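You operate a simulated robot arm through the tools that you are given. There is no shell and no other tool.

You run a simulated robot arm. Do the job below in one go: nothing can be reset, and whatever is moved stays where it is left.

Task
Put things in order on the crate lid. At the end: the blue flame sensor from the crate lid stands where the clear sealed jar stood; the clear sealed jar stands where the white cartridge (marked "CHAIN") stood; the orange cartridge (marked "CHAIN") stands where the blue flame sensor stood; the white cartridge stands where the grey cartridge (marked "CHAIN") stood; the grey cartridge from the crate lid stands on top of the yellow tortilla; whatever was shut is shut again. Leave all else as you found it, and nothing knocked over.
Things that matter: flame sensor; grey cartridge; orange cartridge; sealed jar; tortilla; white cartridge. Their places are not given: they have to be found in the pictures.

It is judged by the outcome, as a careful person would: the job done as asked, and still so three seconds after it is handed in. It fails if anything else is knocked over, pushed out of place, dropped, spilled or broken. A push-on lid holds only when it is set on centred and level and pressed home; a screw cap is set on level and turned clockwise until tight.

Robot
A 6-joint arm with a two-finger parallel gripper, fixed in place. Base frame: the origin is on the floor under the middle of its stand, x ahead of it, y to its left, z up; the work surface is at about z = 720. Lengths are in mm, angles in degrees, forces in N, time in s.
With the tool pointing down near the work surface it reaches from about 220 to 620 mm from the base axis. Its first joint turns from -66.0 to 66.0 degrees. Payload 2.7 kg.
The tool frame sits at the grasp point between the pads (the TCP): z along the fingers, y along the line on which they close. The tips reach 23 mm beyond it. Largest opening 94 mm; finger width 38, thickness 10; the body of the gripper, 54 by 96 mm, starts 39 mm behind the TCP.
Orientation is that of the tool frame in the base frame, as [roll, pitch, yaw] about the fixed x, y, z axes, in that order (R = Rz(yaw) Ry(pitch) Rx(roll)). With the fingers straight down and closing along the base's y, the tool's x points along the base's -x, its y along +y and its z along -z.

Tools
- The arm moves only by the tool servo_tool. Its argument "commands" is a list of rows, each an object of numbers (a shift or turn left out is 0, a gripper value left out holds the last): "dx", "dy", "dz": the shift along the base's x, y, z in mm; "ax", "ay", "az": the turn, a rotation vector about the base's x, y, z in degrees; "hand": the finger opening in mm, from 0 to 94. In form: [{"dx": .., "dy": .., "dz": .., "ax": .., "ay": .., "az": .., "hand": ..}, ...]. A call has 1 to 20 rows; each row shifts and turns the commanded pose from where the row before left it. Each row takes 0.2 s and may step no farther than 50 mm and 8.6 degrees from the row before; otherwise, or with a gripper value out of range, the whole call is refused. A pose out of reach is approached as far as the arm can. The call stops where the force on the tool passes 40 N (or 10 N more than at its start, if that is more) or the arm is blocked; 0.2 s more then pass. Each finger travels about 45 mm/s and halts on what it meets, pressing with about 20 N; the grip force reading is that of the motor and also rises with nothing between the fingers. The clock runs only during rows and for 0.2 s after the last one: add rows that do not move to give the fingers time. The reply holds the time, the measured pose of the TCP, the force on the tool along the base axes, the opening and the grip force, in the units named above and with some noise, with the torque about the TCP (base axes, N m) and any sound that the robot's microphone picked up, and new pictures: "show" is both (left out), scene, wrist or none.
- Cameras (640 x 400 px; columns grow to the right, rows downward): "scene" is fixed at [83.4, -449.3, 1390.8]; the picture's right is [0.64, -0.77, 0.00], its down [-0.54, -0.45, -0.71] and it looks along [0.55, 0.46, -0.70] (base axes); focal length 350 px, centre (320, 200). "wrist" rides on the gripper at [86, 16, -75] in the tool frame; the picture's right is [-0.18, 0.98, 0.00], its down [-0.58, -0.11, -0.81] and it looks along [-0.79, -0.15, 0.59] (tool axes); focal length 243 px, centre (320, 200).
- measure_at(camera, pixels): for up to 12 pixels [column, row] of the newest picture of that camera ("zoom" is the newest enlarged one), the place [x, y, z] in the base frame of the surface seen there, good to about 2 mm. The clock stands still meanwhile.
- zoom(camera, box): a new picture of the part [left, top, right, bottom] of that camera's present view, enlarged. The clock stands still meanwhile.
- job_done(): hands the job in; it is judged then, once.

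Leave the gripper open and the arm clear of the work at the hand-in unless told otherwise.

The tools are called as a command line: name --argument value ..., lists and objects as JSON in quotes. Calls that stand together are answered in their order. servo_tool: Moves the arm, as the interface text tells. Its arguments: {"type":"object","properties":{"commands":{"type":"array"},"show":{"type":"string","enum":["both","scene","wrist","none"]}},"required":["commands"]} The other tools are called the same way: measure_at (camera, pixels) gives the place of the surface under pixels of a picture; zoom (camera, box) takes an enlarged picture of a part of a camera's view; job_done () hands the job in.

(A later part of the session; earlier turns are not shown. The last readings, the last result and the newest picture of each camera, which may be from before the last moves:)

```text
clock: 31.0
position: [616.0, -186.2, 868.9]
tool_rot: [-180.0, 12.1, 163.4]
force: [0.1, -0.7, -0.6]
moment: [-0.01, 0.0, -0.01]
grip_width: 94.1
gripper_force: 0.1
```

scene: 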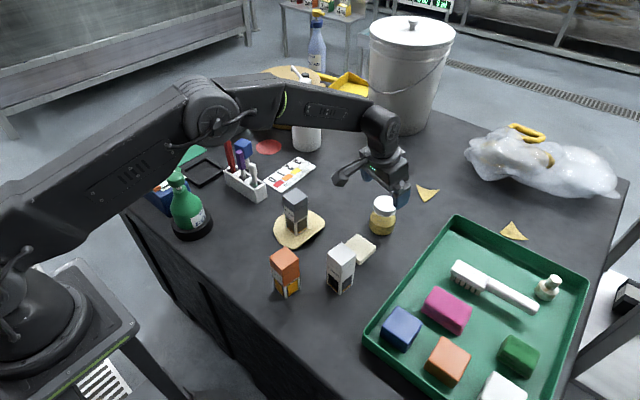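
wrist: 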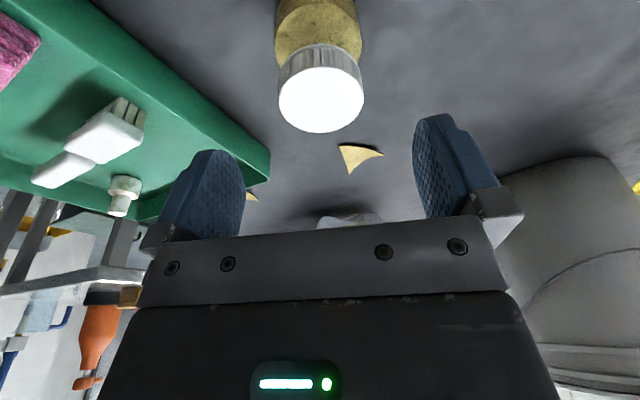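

The tilt is right, with the tool pointing outward. Now I'll measure the jar from this closer wrist view.

measure_at --camera "wrist" --pixels '[[320, 100], [281, 100], [361, 97], [320, 72], [322, 130], [305, 45], [277, 40], [360, 40], [320, 25], [320, 60]]'

measure_at --camera "scene" --pixels '[[383, 198], [396, 204], [371, 203], [384, 210], [384, 204], [383, 228], [373, 220], [395, 222], [383, 233]]'

zoom --camera "scene" --box '[350, 170, 430, 250]'

```text
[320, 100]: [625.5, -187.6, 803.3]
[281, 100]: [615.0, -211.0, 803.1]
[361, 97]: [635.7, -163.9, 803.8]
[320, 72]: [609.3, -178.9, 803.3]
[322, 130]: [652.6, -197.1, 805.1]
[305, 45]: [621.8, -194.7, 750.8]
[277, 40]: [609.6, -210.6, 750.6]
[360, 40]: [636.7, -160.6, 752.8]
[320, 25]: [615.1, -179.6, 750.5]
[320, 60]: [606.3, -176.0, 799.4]
```

```text
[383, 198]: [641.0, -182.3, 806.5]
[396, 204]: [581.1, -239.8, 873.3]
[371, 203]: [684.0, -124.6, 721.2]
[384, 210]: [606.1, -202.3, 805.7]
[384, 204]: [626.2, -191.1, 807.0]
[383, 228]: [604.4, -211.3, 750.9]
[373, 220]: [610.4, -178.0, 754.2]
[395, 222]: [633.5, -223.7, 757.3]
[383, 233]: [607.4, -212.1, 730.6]
```

```text
5.00 times, centred on (390, 210) of scene
```

zoom: 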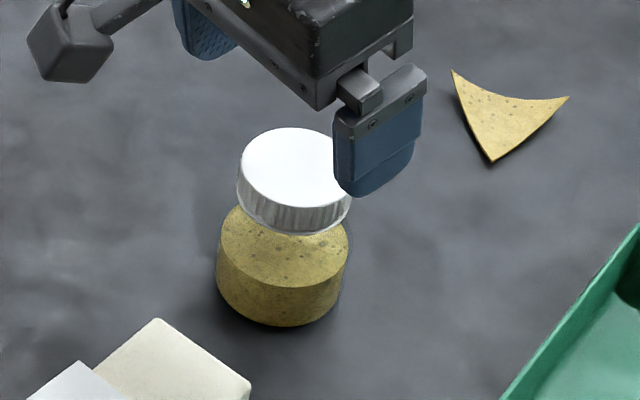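

The jar axis is near (629,-189.5), the cap is about 50 mm wide, and the top is at 805. I'll move outward by (13,-2.5) at height with the tilt.

servo_tool --commands '[{"dx": 6, "dy": -1.5}, {"dx": 7, "dy": -1.5}, {}, {}]'

```text
clock: 32.0
position: [629.4, -189.9, 869.9]
tool_rot: [180.0, 12.0, 163.4]
force: [0.0, 0.5, -0.2]
moment: [0.03, -0.03, 0.01]
grip_width: 94.0
gripper_force: 0.0
```

scene: 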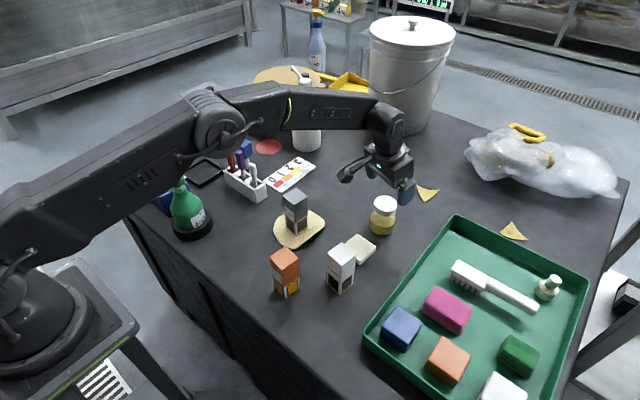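
wrist: 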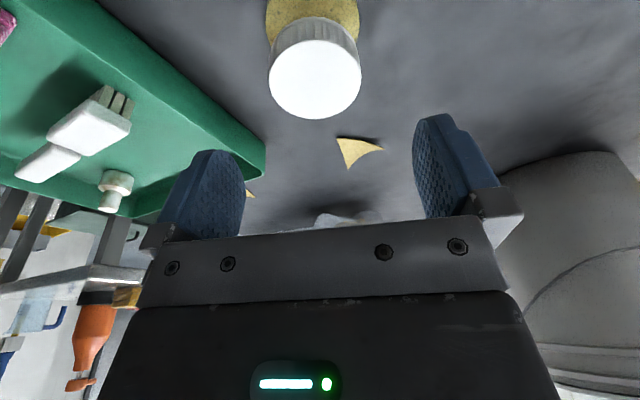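

I'm over the jar with the cap centred in the view. Descend vertically to about z=779, with fingers open on both sides of the glass.

servo_tool --commands '[{"dz": -25}, {"dz": -25}, {"dz": -15}, {}, {}]'

```text
clock: 33.2
position: [628.2, -189.9, 806.3]
tool_rot: [-180.0, 12.1, 163.3]
force: [-0.7, -0.2, -0.3]
moment: [0.01, -0.06, 0.02]
grip_width: 94.2
gripper_force: 0.2
```

scene: 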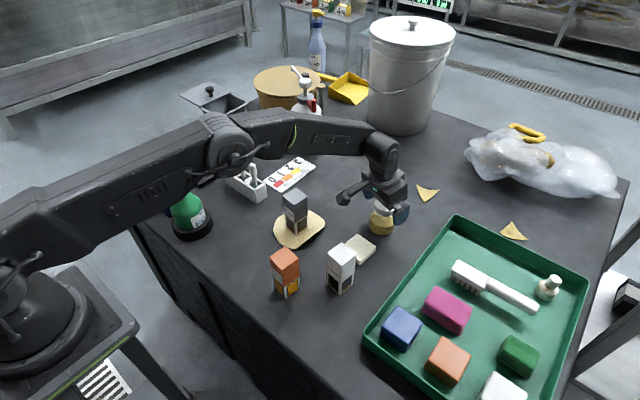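
wrist: 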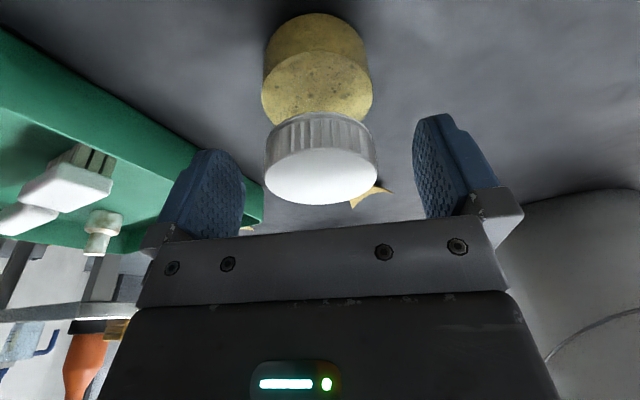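

Well centred, with the cap at columns 265–377. Descend the remaining 26 mm.

servo_tool --commands '[{"dz": -13}, {"dz": -13}, {}, {}]'

zoom --camera "scene" --box '[330, 150, 430, 250]'

```text
clock: 34.2
position: [627.6, -189.6, 777.2]
tool_rot: [-180.0, 11.9, 163.3]
force: [0.6, -0.8, 0.9]
moment: [0.0, -0.04, 0.0]
grip_width: 94.1
gripper_force: 0.0
```

scene: 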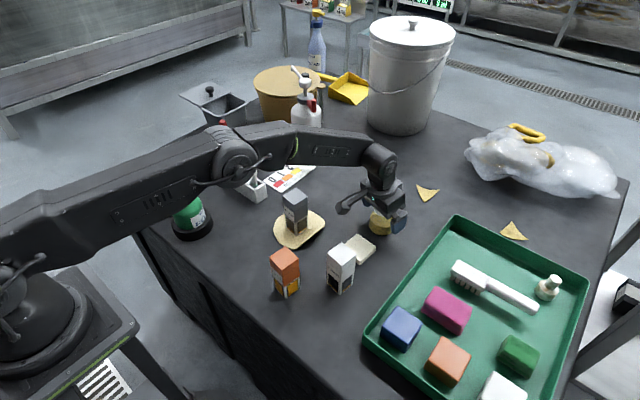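
wrist: 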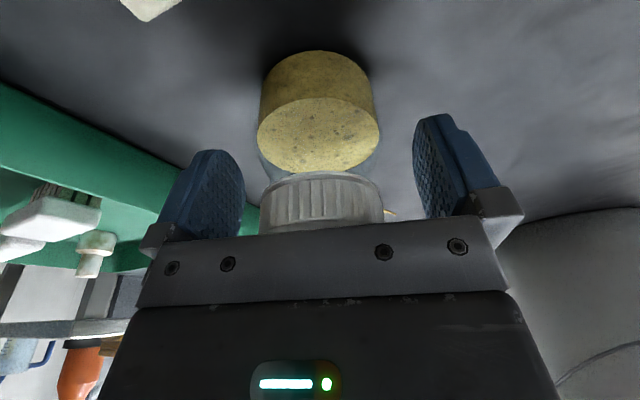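

```text
4.00 times, centred on (380, 200) of scene
```

zoom: 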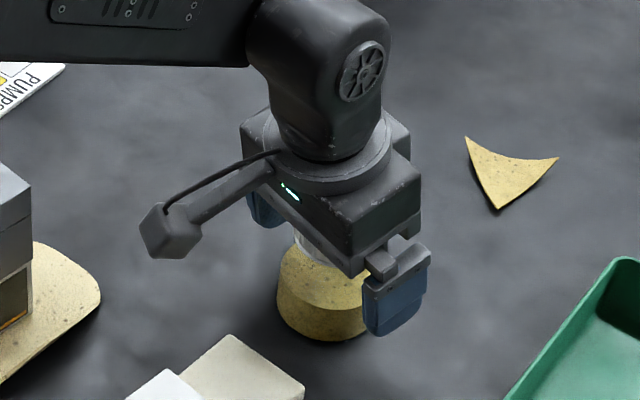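

No contact, and the fingers flank the glass. Close gently on the body.

servo_tool --commands '[{"hand": 78}, {"hand": 68}, {"hand": 60}, {"hand": 52}, {"hand": 52}, {"hand": 52}]'

```text
clock: 35.6
position: [627.9, -188.8, 777.6]
tool_rot: [180.0, 12.0, 163.3]
force: [0.7, -0.2, 0.5]
moment: [0.03, 0.03, -0.01]
grip_width: 65.0
gripper_force: 20.2
```

scene: 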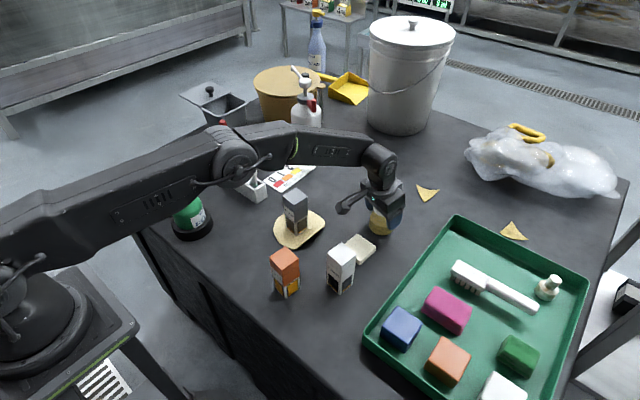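
wrist: 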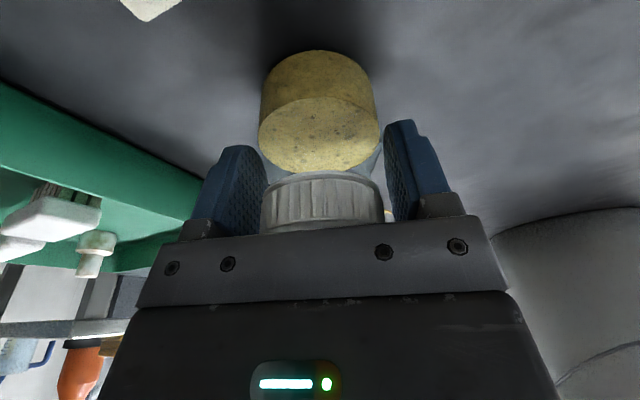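

The jar is gripped at 65 mm. Lift straight up 75 mm and check.

servo_tool --commands '[{"dz": 10}, {"dz": 15}, {"dz": 25}, {"dz": 25}, {}, {}]'

```text
clock: 37.0
position: [630.9, -190.4, 853.0]
tool_rot: [180.0, 12.0, 163.2]
force: [0.2, 0.0, -1.3]
moment: [-0.01, 0.04, -0.01]
grip_width: 65.1
gripper_force: 19.8
```

scene: 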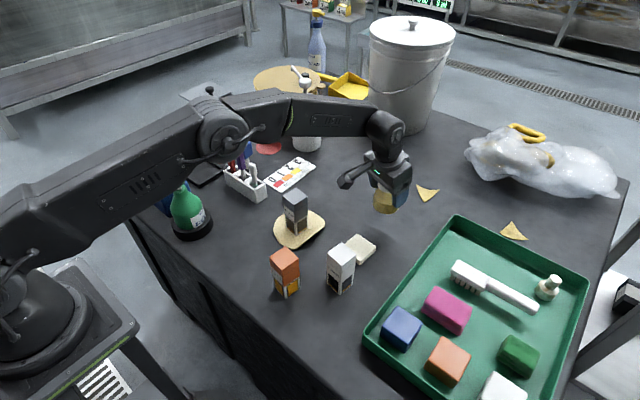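
wrist: 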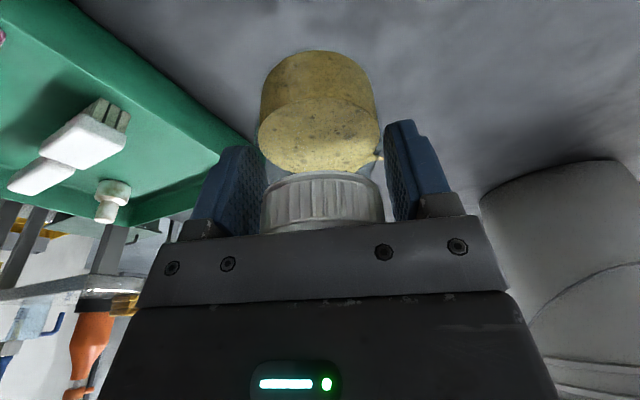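

The jar is held firmly and upright. Carry it toward the card, swinging the yaw by +66° so the camera arm stays clear of the rack.

servo_tool --commands '[{"dx": -2.4, "dy": 39.8, "az": 8.3}, {"dx": -2.4, "dy": 39.8, "az": 8.3}, {"dx": -2.4, "dy": 39.8, "az": 8.3}, {"dx": -2.4, "dy": 39.8, "az": 8.3}, {"dx": -2.4, "dy": 39.8, "az": 8.3}, {"dx": -2.4, "dy": 39.8, "az": 8.3}, {}, {}]'

```text
clock: 38.8
position: [611.5, 51.4, 852.3]
tool_rot: [179.9, 12.0, -146.9]
force: [0.2, 0.7, -0.9]
moment: [-0.02, 0.0, 0.0]
grip_width: 64.8
gripper_force: 20.4
```

scene: 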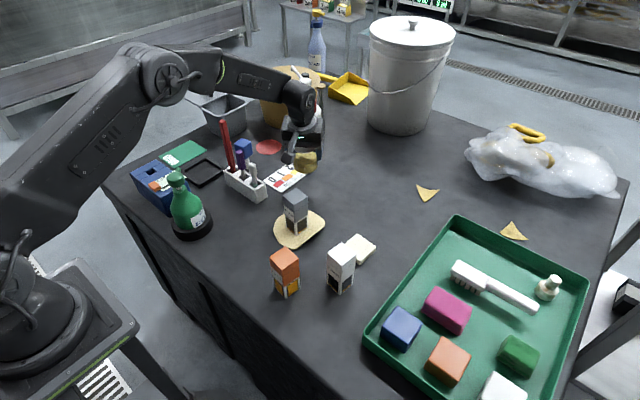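
wrist: 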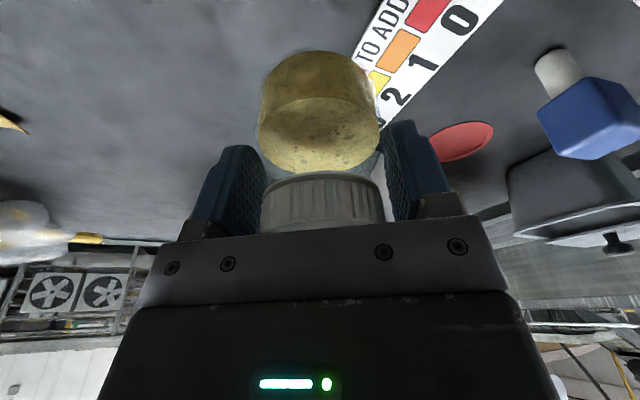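

Nearly there. Finish the last two steps of travel at height.

servo_tool --commands '[{"dx": -2.4, "dy": 39.8, "az": 8.3}, {"dx": -2.4, "dy": 37.8, "az": 8.3}, {}, {}, {}]'

zoom --camera "scene" --box '[214, 110, 334, 205]'

```text
clock: 40.0
position: [608.5, 126.3, 853.6]
tool_rot: [179.9, 12.0, -130.3]
force: [-0.4, 0.1, -1.5]
moment: [0.0, -0.01, -0.01]
grip_width: 65.0
gripper_force: 19.7
```

scene: 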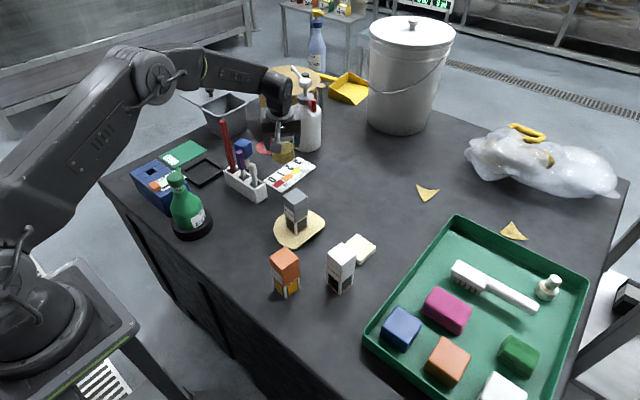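
wrist: 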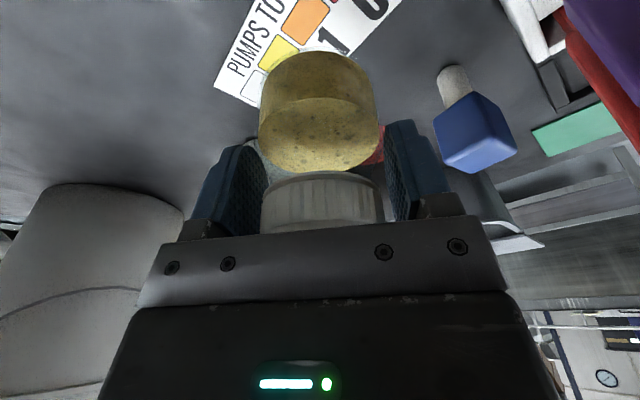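

```text
4.21 times, centred on (274, 158) of scene
```

zoom: 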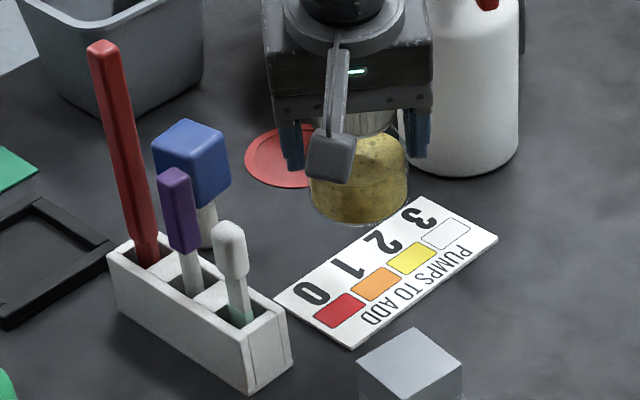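

The TCP is at (608.5,126.3) and I want about (609.5,129). I'll shift a little and lower to z≈792.

servo_tool --commands '[{"dx": 1, "dy": 2.5, "dz": -20}, {"dz": -20}, {"dz": -20}, {}, {}]'

zoom --camera "scene" --box '[214, 110, 334, 205]'

```text
clock: 41.2
position: [610.7, 130.7, 793.1]
tool_rot: [-179.9, 11.9, -130.2]
force: [0.3, -0.2, -1.3]
moment: [0.02, 0.01, -0.02]
grip_width: 64.7
gripper_force: 19.7
```

scene: 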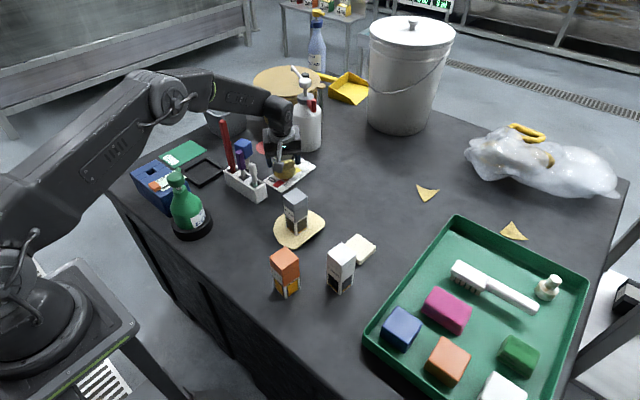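
wrist: 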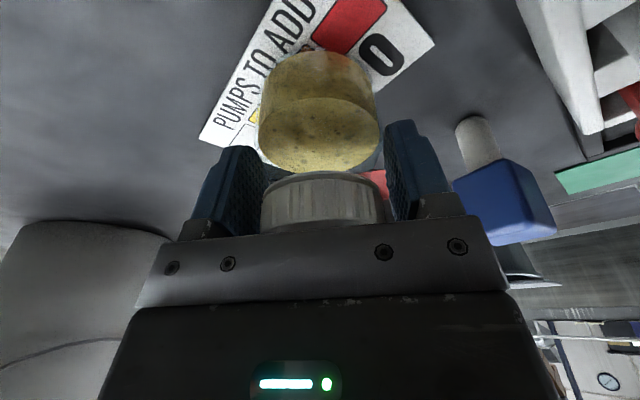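

```text
4.21 times, centred on (274, 158) of scene
```

zoom: 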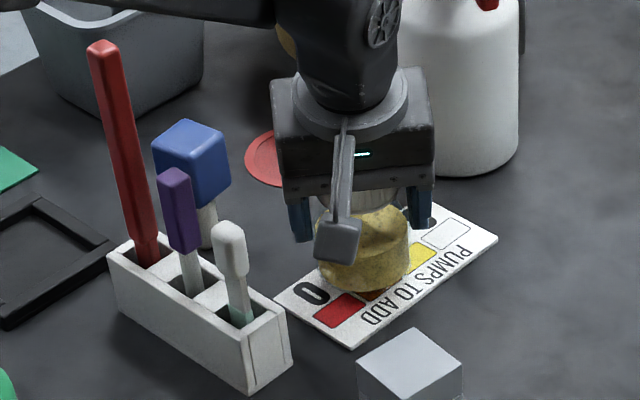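

All clear of the sticks. Lower slowly toward the card, with contact expected near z≈781.

servo_tool --commands '[{"dx": -0.7, "dy": -1, "dz": -5}, {"dz": -3}, {}, {"dz": -1}, {"dz": -1}, {}]' --show "none"

```text
clock: 42.6
position: [610.1, 129.0, 782.6]
tool_rot: [179.9, 12.0, -130.3]
force: [-0.4, 0.4, -0.4]
moment: [-0.01, 0.03, 0.0]
grip_width: 65.1
gripper_force: 20.1
```

servo_tool --commands '[{"dz": -1}, {"dz": -1}, {}]' --show "none"

```text
clock: 43.4
position: [610.6, 129.6, 781.1]
tool_rot: [180.0, 12.0, -130.3]
force: [0.1, 0.7, 2.7]
moment: [0.04, 0.09, -0.01]
grip_width: 64.9
gripper_force: 20.1
```

First light contact. One more 0.7 mm to seat it.

servo_tool --commands '[{"dz": -0.8}, {}]' --show "none"

zoom --camera "scene" --box '[244, 130, 334, 205]'

```text
clock: 44.0
position: [610.6, 128.5, 782.1]
tool_rot: [180.0, 12.0, -130.4]
force: [-4.6, 0.7, 9.0]
moment: [0.03, 0.35, -0.02]
grip_width: 65.1
gripper_force: 20.1
```

```text
5.33 times, centred on (289, 168) of scene
```

zoom: 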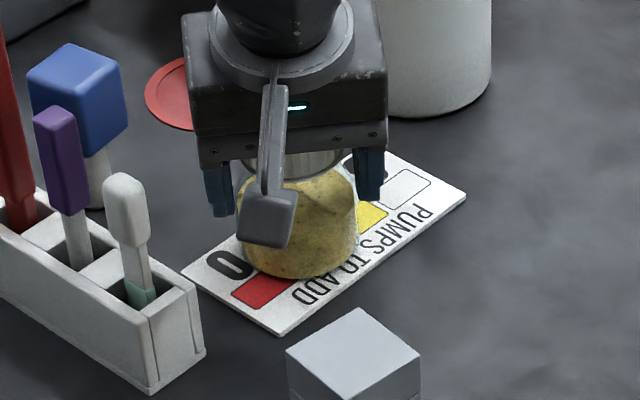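

Seated at 9 N. Open the fingers and lift straight up.

servo_tool --commands '[{"dz": 0.5, "hand": 70}, {"hand": 80}, {"hand": 94}, {"hand": 94}, {"hand": 94}, {"dz": 15}, {"dz": 25}, {"dz": 35}, {}]'

zoom --camera "scene" --box '[244, 130, 334, 205]'

```text
clock: 46.0
position: [609.6, 128.3, 856.5]
tool_rot: [180.0, 12.0, -130.3]
force: [0.4, -0.2, -0.1]
moment: [0.03, 0.02, -0.02]
grip_width: 93.8
gripper_force: 0.1
```

scene: 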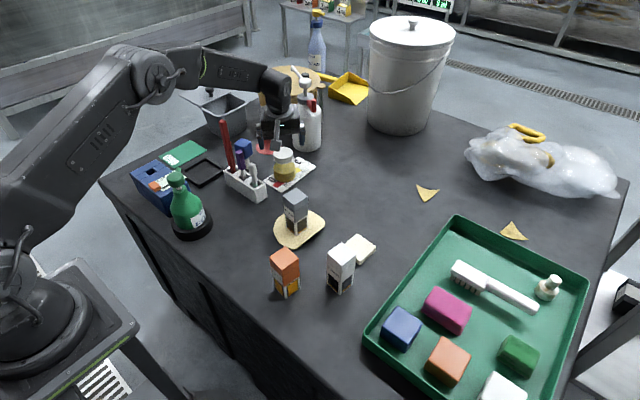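
wrist: 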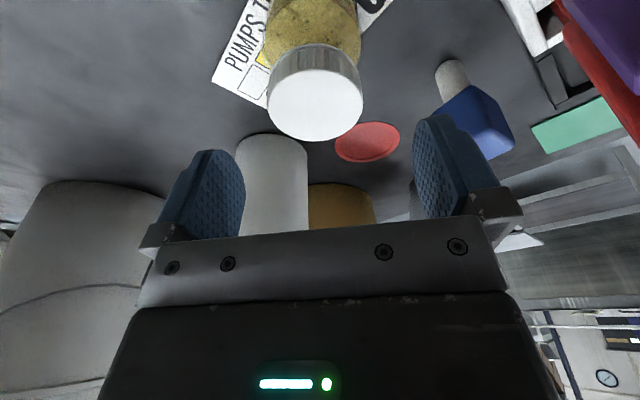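

```text
5.33 times, centred on (289, 168) of scene
```

zoom: 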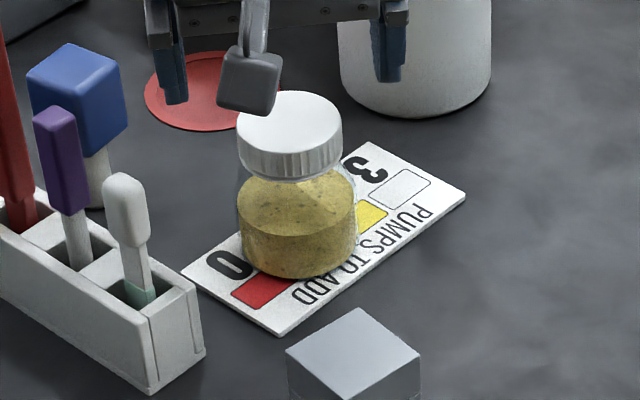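

The jar stands upright on the card where white was. Now the flame sensor: zoom in from both cameras.

zoom --camera "wrist" --box '[400, 30, 560, 180]'

zoom --camera "scene" --box '[200, 110, 280, 200]'

```text
2.67 times, centred on (480, 105) of wrist
```

zoom: 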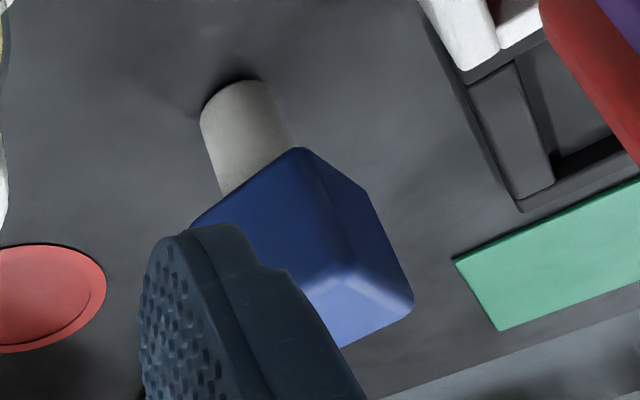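

```text
4.44 times, centred on (240, 155) of scene
```

zoom: 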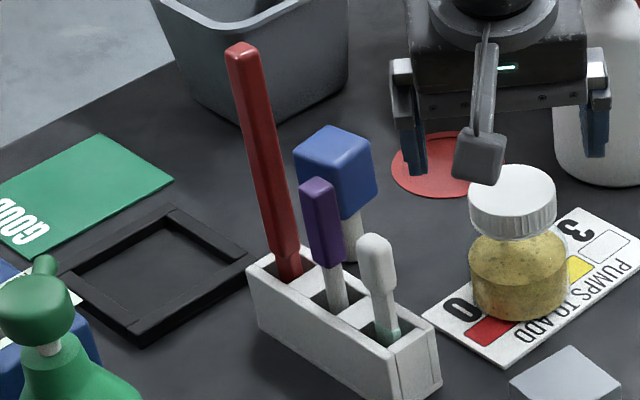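

measure_at --camera "zoom" --pixels '[[300, 150], [328, 129], [369, 147], [340, 165], [334, 147], [342, 178], [374, 155], [373, 185], [345, 215], [350, 255], [358, 235], [352, 190]]'

measure_at --camera "wrist" --pixels '[[453, 66], [447, 72], [460, 80], [473, 92], [482, 98], [500, 140], [488, 113], [465, 100], [495, 105], [455, 112], [470, 105], [505, 145]]'

```text
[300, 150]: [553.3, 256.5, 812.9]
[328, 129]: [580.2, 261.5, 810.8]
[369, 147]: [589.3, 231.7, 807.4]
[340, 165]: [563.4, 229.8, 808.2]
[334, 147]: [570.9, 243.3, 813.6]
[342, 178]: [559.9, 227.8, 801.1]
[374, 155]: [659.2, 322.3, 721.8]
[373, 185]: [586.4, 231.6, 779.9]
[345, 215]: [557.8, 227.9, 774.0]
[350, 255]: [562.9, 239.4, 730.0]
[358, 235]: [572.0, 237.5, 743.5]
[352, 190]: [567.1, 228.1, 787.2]
```

```text
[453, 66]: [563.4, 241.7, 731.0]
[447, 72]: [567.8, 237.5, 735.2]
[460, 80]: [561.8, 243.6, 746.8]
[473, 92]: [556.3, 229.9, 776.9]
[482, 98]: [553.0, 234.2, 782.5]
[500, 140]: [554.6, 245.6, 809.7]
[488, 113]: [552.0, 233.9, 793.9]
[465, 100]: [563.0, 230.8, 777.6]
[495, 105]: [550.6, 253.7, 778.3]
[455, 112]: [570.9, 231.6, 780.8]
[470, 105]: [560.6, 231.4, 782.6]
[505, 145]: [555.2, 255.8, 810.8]
```

The sensor head is about 36×30 mm, spans z≈772–813, has yaw ≈ +6.5°, and is centred near (570,245.5). The red stick (top 926) stands right beside it, so I'll measure the arm's own parts and the metal pan to plan clearances.

measure_at --camera "scene" --pixels '[[277, 85], [290, 95], [262, 82], [240, 80], [220, 75], [240, 68], [262, 95], [278, 120], [265, 130], [300, 128], [278, 140], [215, 88]]'

measure_at --camera "scene" --pixels '[[228, 137], [207, 108], [246, 105], [183, 97], [228, 112], [212, 125], [244, 125], [240, 100], [225, 92], [235, 122], [205, 130], [262, 147]]'

```text
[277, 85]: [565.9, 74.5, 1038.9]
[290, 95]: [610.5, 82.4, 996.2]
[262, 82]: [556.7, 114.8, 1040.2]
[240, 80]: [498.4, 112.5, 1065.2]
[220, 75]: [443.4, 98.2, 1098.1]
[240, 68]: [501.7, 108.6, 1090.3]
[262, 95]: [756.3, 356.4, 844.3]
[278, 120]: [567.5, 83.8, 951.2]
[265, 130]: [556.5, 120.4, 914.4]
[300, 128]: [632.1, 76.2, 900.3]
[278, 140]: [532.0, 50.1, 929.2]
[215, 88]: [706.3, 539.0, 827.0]
```

```text
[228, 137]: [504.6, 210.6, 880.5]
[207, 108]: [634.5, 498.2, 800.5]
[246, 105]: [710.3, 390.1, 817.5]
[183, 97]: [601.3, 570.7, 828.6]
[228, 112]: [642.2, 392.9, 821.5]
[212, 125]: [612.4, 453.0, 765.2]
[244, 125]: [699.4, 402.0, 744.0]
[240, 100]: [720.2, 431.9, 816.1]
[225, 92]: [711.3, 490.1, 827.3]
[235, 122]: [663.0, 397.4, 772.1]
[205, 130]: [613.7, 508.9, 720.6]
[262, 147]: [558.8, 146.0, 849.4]
```

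The forearm stays about 145 mm above the TCP, so leaning the gripper toward +y, away from the red stick, is the safest grasp. I'll lift to z≈905, narrow the fingers, and start turning.

servo_tool --commands '[{"dx": -5, "dz": 25, "hand": 66}, {"dx": -10, "dz": 25}, {"dx": -5, "az": -8.3}, {"az": -8.3}, {"az": -8.3}, {"az": -8.3}, {"az": -8.3}, {"az": -8.3}, {"az": -8.3}, {"az": -8.3}, {}]'

```text
clock: 48.4
position: [591.1, 129.5, 906.9]
tool_rot: [179.9, 12.0, 163.3]
force: [0.5, 0.0, 0.1]
moment: [-0.03, -0.02, 0.02]
grip_width: 66.0
gripper_force: 0.1
```

scene: 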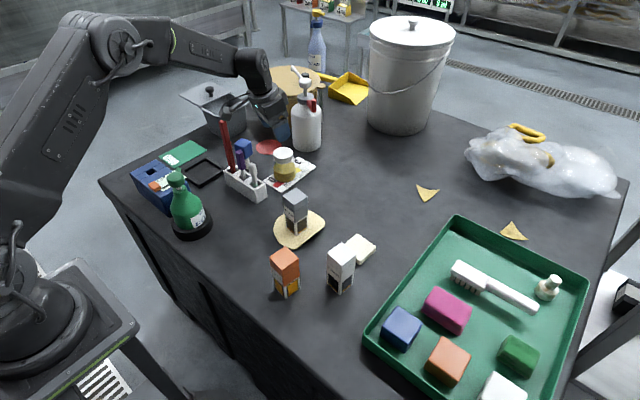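
wrist: 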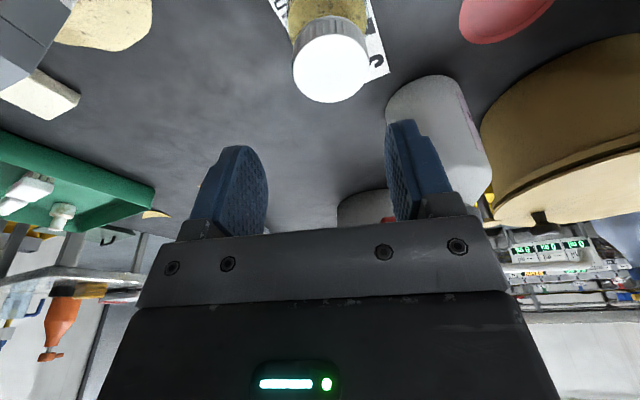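

Good. Continue turning to ψ≈-83.5° while moving over the sensor at (570,245.5), still at z≈906.

servo_tool --commands '[{"dx": -2.5, "dy": 14.6, "az": -8.35}, {"dx": -2.5, "dy": 14.6, "az": -8.35}, {"dx": -2.5, "dy": 14.6, "az": -8.35}, {"dx": -2.5, "dy": 14.6, "az": -8.35}, {"dx": -2.5, "dy": 14.6, "az": -8.35}, {"dx": -2.5, "dy": 14.6, "az": -8.35}, {"dx": -2.5, "dy": 14.6, "az": -8.35}, {"dx": -2.5, "dy": 14.6, "az": -8.35}, {}, {}]'

```text
clock: 50.6
position: [569.5, 244.4, 907.3]
tool_rot: [180.0, 12.1, 96.4]
force: [0.3, -0.7, 0.8]
moment: [0.04, -0.01, -0.01]
grip_width: 65.8
gripper_force: 0.1
```

scene: 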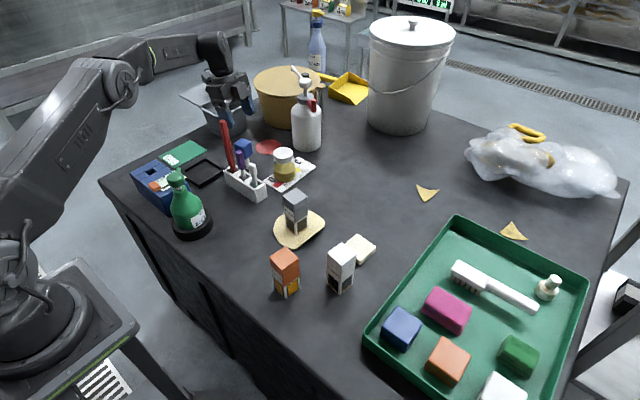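
wrist: 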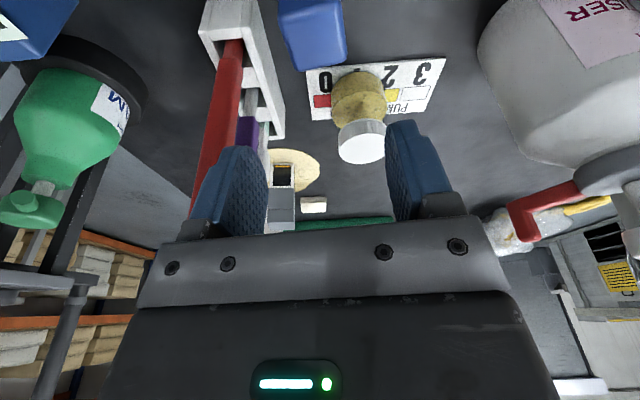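

It reached the spot with no reach warning. Zoom in on the head from the wrist camera to refine its pose.

zoom --camera "wrist" --box '[180, 0, 400, 130]'

measure_at --camera "wrist" --pixels '[[285, 12], [300, 12], [325, 12], [340, 12], [300, 30], [340, 30], [295, 60], [320, 60], [342, 58], [283, 30], [320, 30], [225, 60]]'

```text
2.91 times, centred on (290, 65) of wrist
```

zoom: 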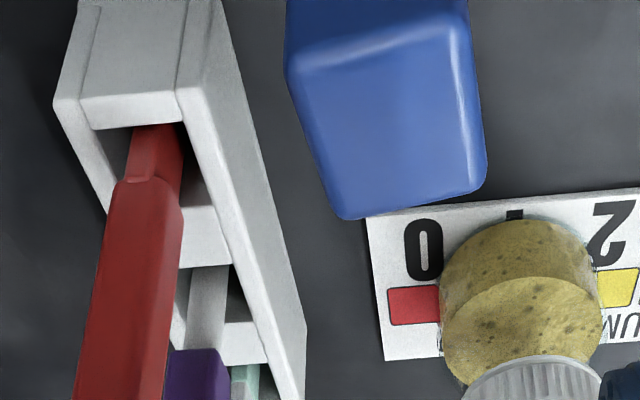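

```text
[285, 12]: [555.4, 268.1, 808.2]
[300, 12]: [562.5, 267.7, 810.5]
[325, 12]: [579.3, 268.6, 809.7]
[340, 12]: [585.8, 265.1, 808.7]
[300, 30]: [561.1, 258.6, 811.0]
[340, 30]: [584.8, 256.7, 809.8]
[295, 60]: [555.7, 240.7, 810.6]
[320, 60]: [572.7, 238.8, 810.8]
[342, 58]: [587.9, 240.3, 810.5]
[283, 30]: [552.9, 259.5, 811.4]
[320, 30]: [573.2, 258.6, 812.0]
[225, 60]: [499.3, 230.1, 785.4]
```

The wrist puts the head centre near (570.5,250) and the scene near (570,245.5). I'll aim for y≈248 and descend partway to check centring between the fingers.

servo_tool --commands '[{"dx": 1, "dy": 3.5, "dz": -25}, {"dz": -25}, {"dz": -25}, {}, {}]'

zoom --camera "scene" --box '[190, 90, 290, 190]'

```text
clock: 51.8
position: [570.1, 250.9, 831.5]
tool_rot: [-180.0, 12.1, 96.5]
force: [0.1, -0.1, -0.3]
moment: [-0.01, 0.0, 0.01]
grip_width: 65.9
gripper_force: 0.1
```

scene: 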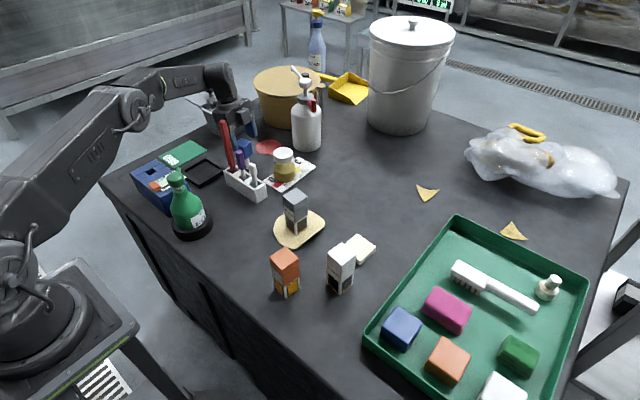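
wrist: 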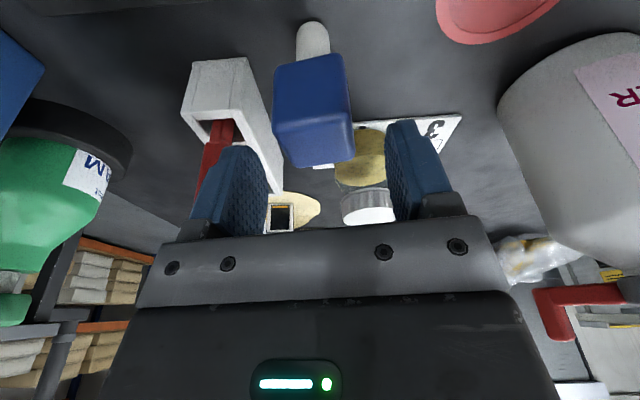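

```text
4.00 times, centred on (240, 140) of scene
```

zoom: 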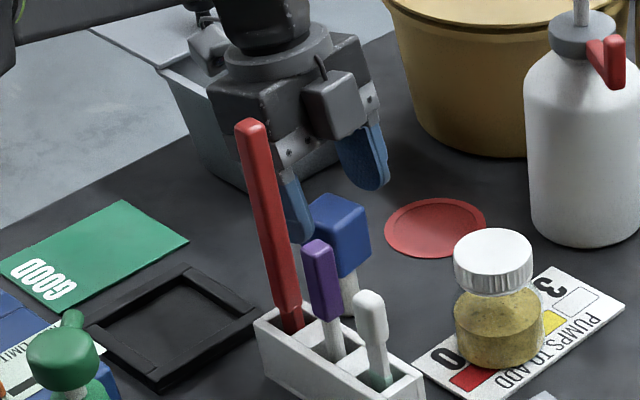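

Before going lower, I'll check what the small grey cube on the gripper's near face is, and how close the red stick is.

measure_at --camera "zoom" --pixels '[[335, 105], [358, 100], [215, 50], [295, 150], [255, 110], [252, 130], [297, 205], [365, 170], [240, 105], [335, 225], [320, 70], [285, 60]]'

zoom --camera "scene" --box '[215, 85, 275, 145]'

```text
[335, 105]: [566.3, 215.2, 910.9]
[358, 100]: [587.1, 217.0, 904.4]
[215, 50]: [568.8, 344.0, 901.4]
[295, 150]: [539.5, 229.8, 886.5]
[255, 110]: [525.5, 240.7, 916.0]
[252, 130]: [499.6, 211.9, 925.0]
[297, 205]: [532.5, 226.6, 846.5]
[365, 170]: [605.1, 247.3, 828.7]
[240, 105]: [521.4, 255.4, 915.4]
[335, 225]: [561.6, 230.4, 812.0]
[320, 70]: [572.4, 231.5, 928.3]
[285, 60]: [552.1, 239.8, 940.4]
```

```text
6.67 times, centred on (245, 115) of scene
```

zoom: 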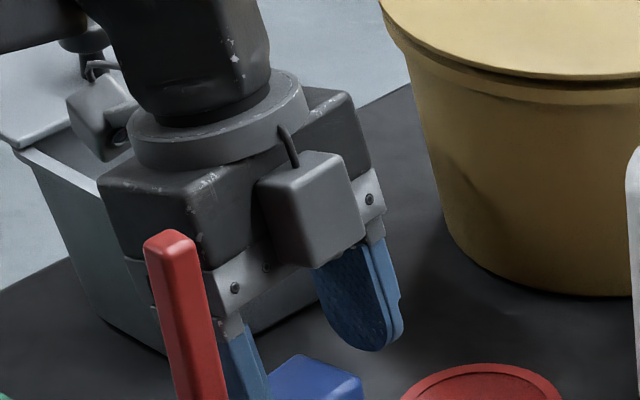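

The module on the front face is about 47 mm clear of the stick, so a vertical descent is fine. Zoom the wrist view to check centring and yaw before lowering.

zoom --camera "wrist" --box '[210, 10, 430, 190]'

measure_at --camera "wrist" --pixels '[[280, 80], [340, 70], [285, 130], [345, 120], [295, 160], [345, 155], [320, 160], [312, 75], [315, 100], [302, 35], [325, 35], [313, 30]]'

```text
2.22 times, centred on (320, 100) of wrist
```

zoom: 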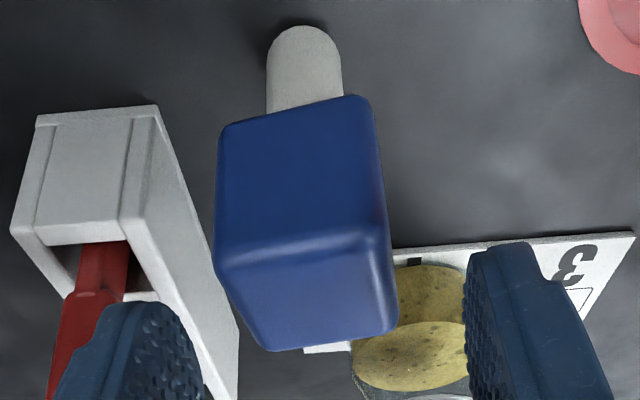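

```text
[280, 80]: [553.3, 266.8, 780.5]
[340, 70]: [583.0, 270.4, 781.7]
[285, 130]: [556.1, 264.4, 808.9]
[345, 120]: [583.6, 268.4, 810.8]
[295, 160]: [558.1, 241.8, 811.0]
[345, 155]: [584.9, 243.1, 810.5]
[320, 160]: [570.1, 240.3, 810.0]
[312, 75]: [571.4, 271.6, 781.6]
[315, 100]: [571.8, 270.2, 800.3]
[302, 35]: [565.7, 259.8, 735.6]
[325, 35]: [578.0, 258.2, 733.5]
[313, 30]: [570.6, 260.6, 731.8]
```

Yaw matches and the head is centred within about 1 mm. Narrow to 58 mm and descend to TCP z≈793.

servo_tool --commands '[{"hand": 58}, {"dz": -15}, {"dz": -12}, {"dz": -11}, {}, {}]'

zoom --camera "scene" --box '[200, 100, 280, 180]'

zoom --camera "wrist" --box '[210, 40, 430, 240]'

```text
clock: 53.2
position: [572.5, 248.0, 794.5]
tool_rot: [179.9, 12.0, 96.5]
force: [0.0, 0.4, 0.3]
moment: [0.04, -0.01, -0.02]
grip_width: 57.9
gripper_force: 0.1
```

scene: 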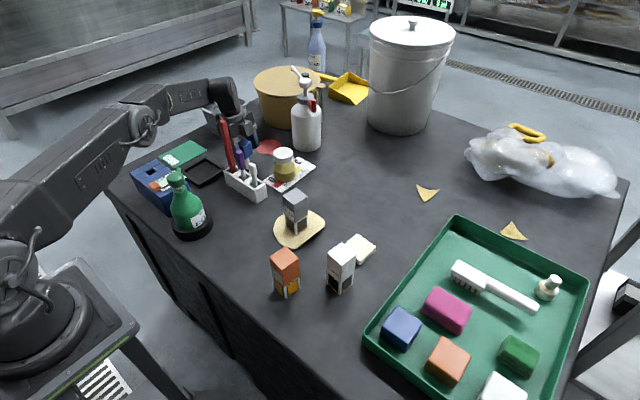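
wrist: 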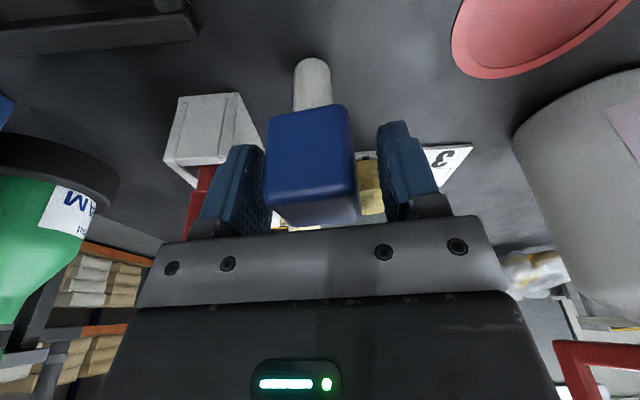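

```text
5.00 times, centred on (240, 140) of scene
```

zoom: 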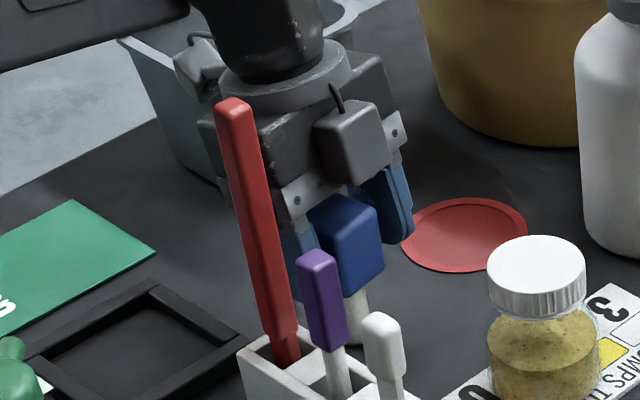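

```text
2.00 times, centred on (320, 140) of wrist
```

zoom: 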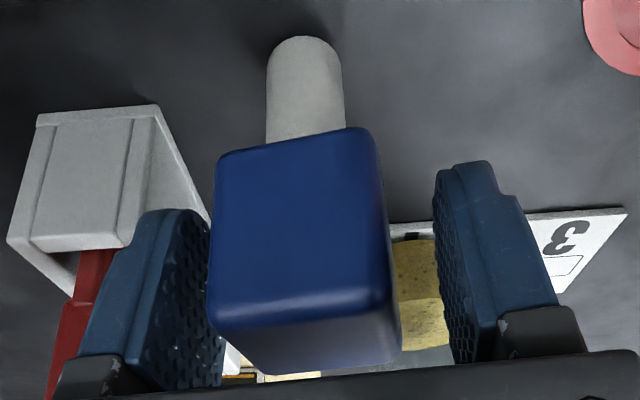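

The head sits within about 1 mm of centre. Nudge -0.8 mm in x and close slowly.

servo_tool --commands '[{"dx": -0.8}, {"hand": 50}, {"hand": 44}, {"hand": 40}, {"hand": 36}, {"hand": 32}, {"hand": 28}, {"hand": 28}, {}]'

zoom --camera "wrist" --box '[210, 40, 430, 240]'

```text
clock: 55.2
position: [570.4, 248.8, 794.1]
tool_rot: [-180.0, 12.0, 96.5]
force: [-0.2, -1.1, 2.2]
moment: [0.02, 0.0, 0.01]
grip_width: 37.7
gripper_force: 20.1
```

scene: 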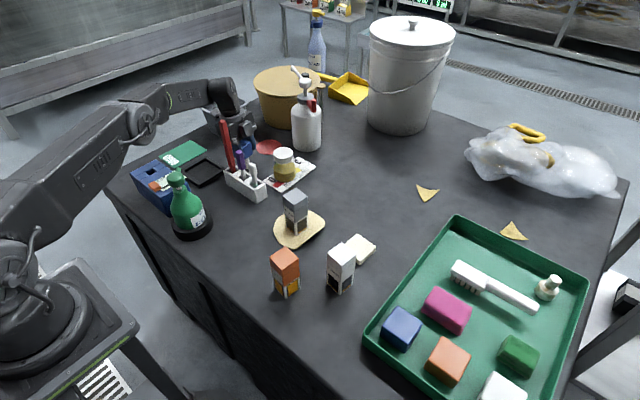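
wrist: 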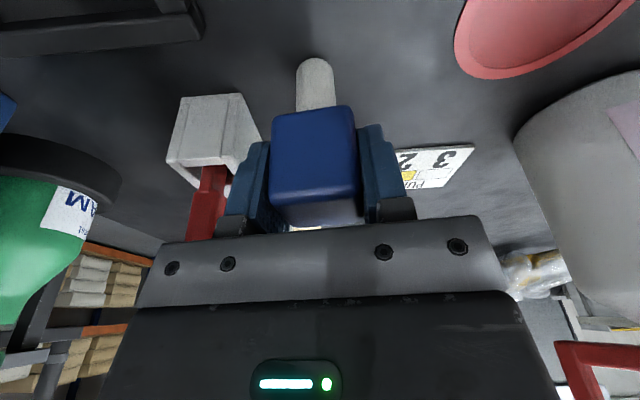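

```text
2.00 times, centred on (320, 140) of wrist
```

zoom: 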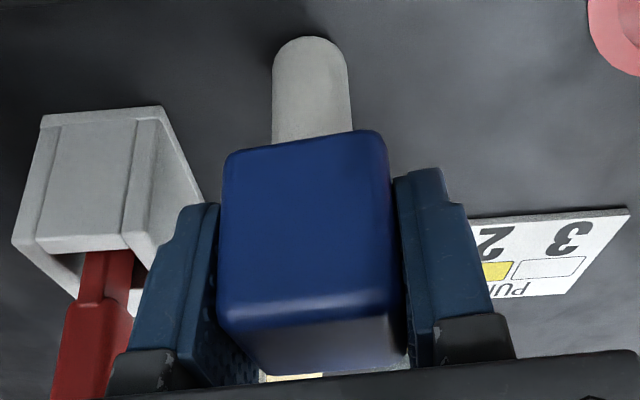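

Gripped at 37.7 mm with almost no shift. Lift straight up slowly to z≈905.

servo_tool --commands '[{"dz": 6}, {"dz": 15}, {"dz": 30}, {"dz": 30}, {"dz": 30}, {}, {}]'

zoom --camera "scene" --box '[190, 70, 290, 170]'

```text
clock: 56.8
position: [567.9, 247.2, 906.1]
tool_rot: [180.0, 12.0, 96.6]
force: [-0.3, 1.6, -0.8]
moment: [0.02, -0.03, 0.02]
grip_width: 37.8
gripper_force: 19.6
```

scene: 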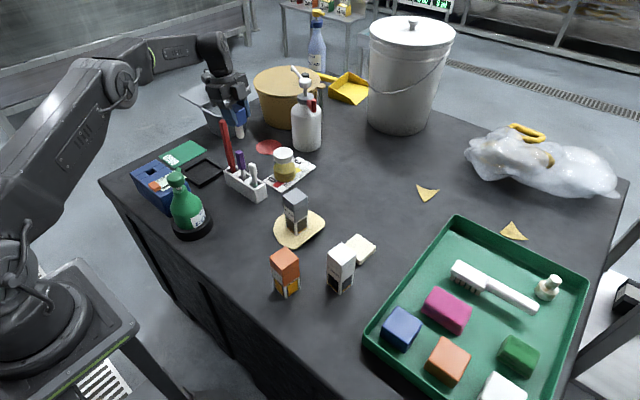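
wrist: 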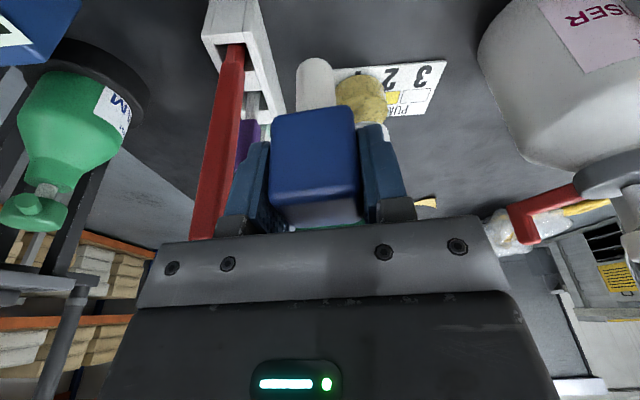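

```text
4.00 times, centred on (240, 120) of scene
```

zoom: 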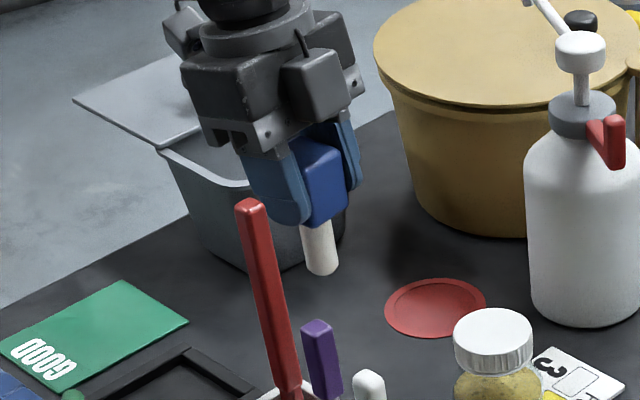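

The sensor is held upright. Carry it toward the jar's old spot while turning +66.8° so it leans radially.

servo_tool --commands '[{"dx": 2, "dy": -43.8, "az": 8.35}, {"dx": 3, "dy": -43.8, "az": 8.35}, {"dx": 4, "dy": -43.8, "az": 8.35}, {"dx": 6, "dy": -43.8, "az": 8.35}, {"dx": 6, "dy": -43.8, "az": 8.35}, {"dx": 7, "dy": -43.8, "az": 8.35}, {"dx": 7, "dy": -43.8, "az": 8.35}, {"dx": 8, "dy": -43.8, "az": 8.35}, {"dx": 7, "dy": -43.8, "dz": -10}, {}, {}]'

```text
clock: 59.2
position: [619.6, -148.2, 891.9]
tool_rot: [-180.0, 11.9, 163.3]
force: [-0.1, 0.3, -1.2]
moment: [0.02, -0.04, 0.0]
grip_width: 37.9
gripper_force: 19.8
```

scene: 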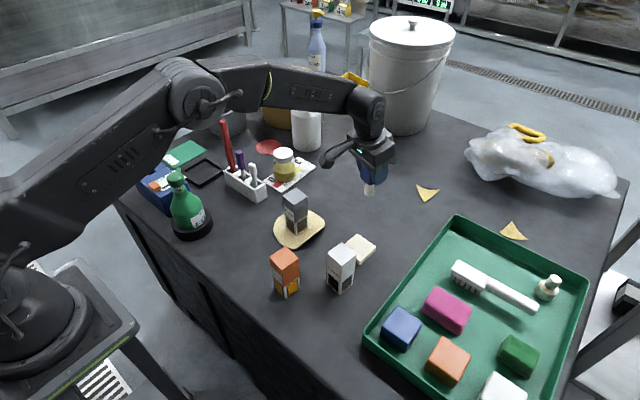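
wrist: 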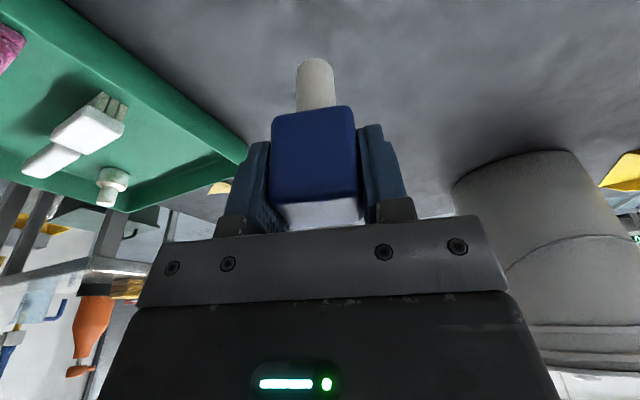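

Now move the last bit to (629,-189.5) and lower to about z=835.

servo_tool --commands '[{"dx": 4.5, "dy": -21.2, "dz": -10}, {"dx": 4.5, "dy": -21.2, "dz": -10}, {"dz": -20}, {"dz": -20}, {}, {}]'

zoom --camera "scene" --box '[340, 160, 436, 260]'

```text
clock: 60.6
position: [628.9, -188.7, 832.3]
tool_rot: [-179.9, 12.0, 163.3]
force: [0.1, -0.3, -1.4]
moment: [0.01, 0.0, 0.01]
grip_width: 37.8
gripper_force: 20.5
```

scene: 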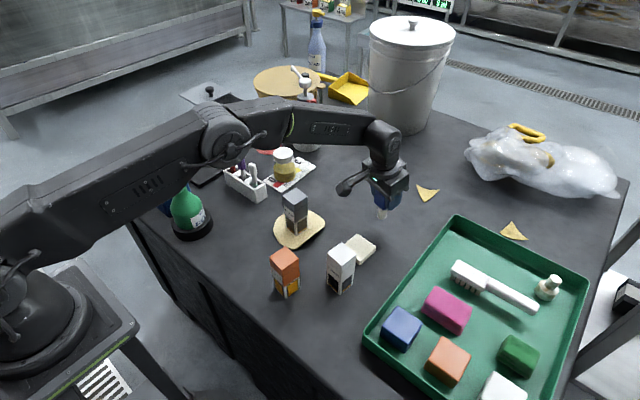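
wrist: 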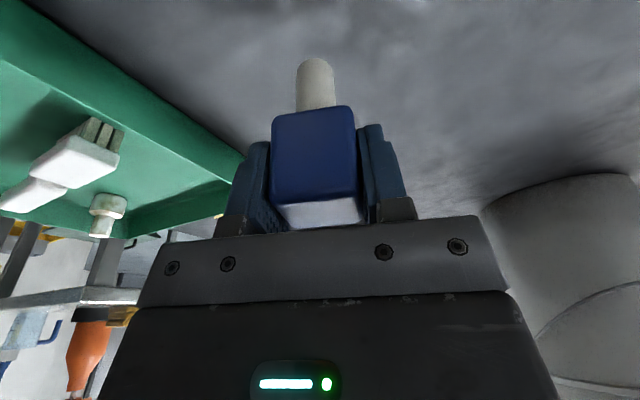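

```text
4.00 times, centred on (388, 210) of scene
```

zoom: 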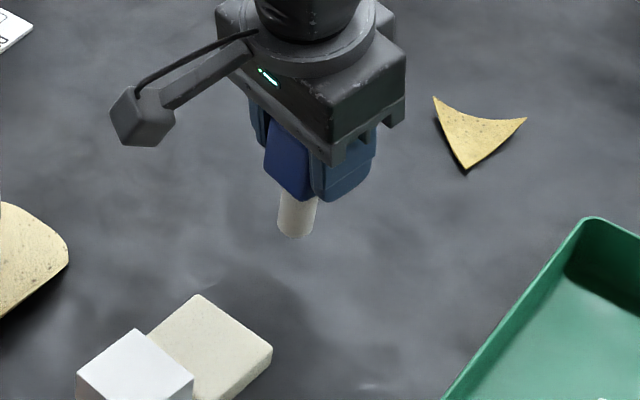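

On target at (628.9,-188.7). Lower 31 mm, leaving a few mm for fine contact at about z≈794.

servo_tool --commands '[{"dz": -15}, {"dz": -12}, {"dz": -4}, {}, {}]' --show "none"

zoom --camera "scene" --box '[340, 160, 436, 260]'

```text
clock: 61.8
position: [629.9, -188.3, 803.0]
tool_rot: [-180.0, 12.0, 163.3]
force: [0.0, -1.4, -0.9]
moment: [0.01, -0.01, 0.02]
grip_width: 38.0
gripper_force: 20.3
```

```text
4.00 times, centred on (388, 210) of scene
```

zoom: 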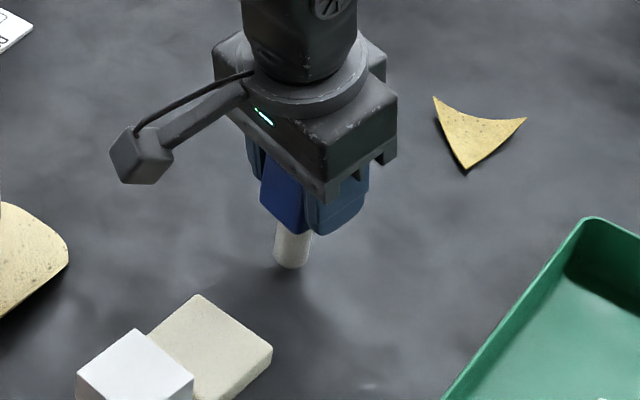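

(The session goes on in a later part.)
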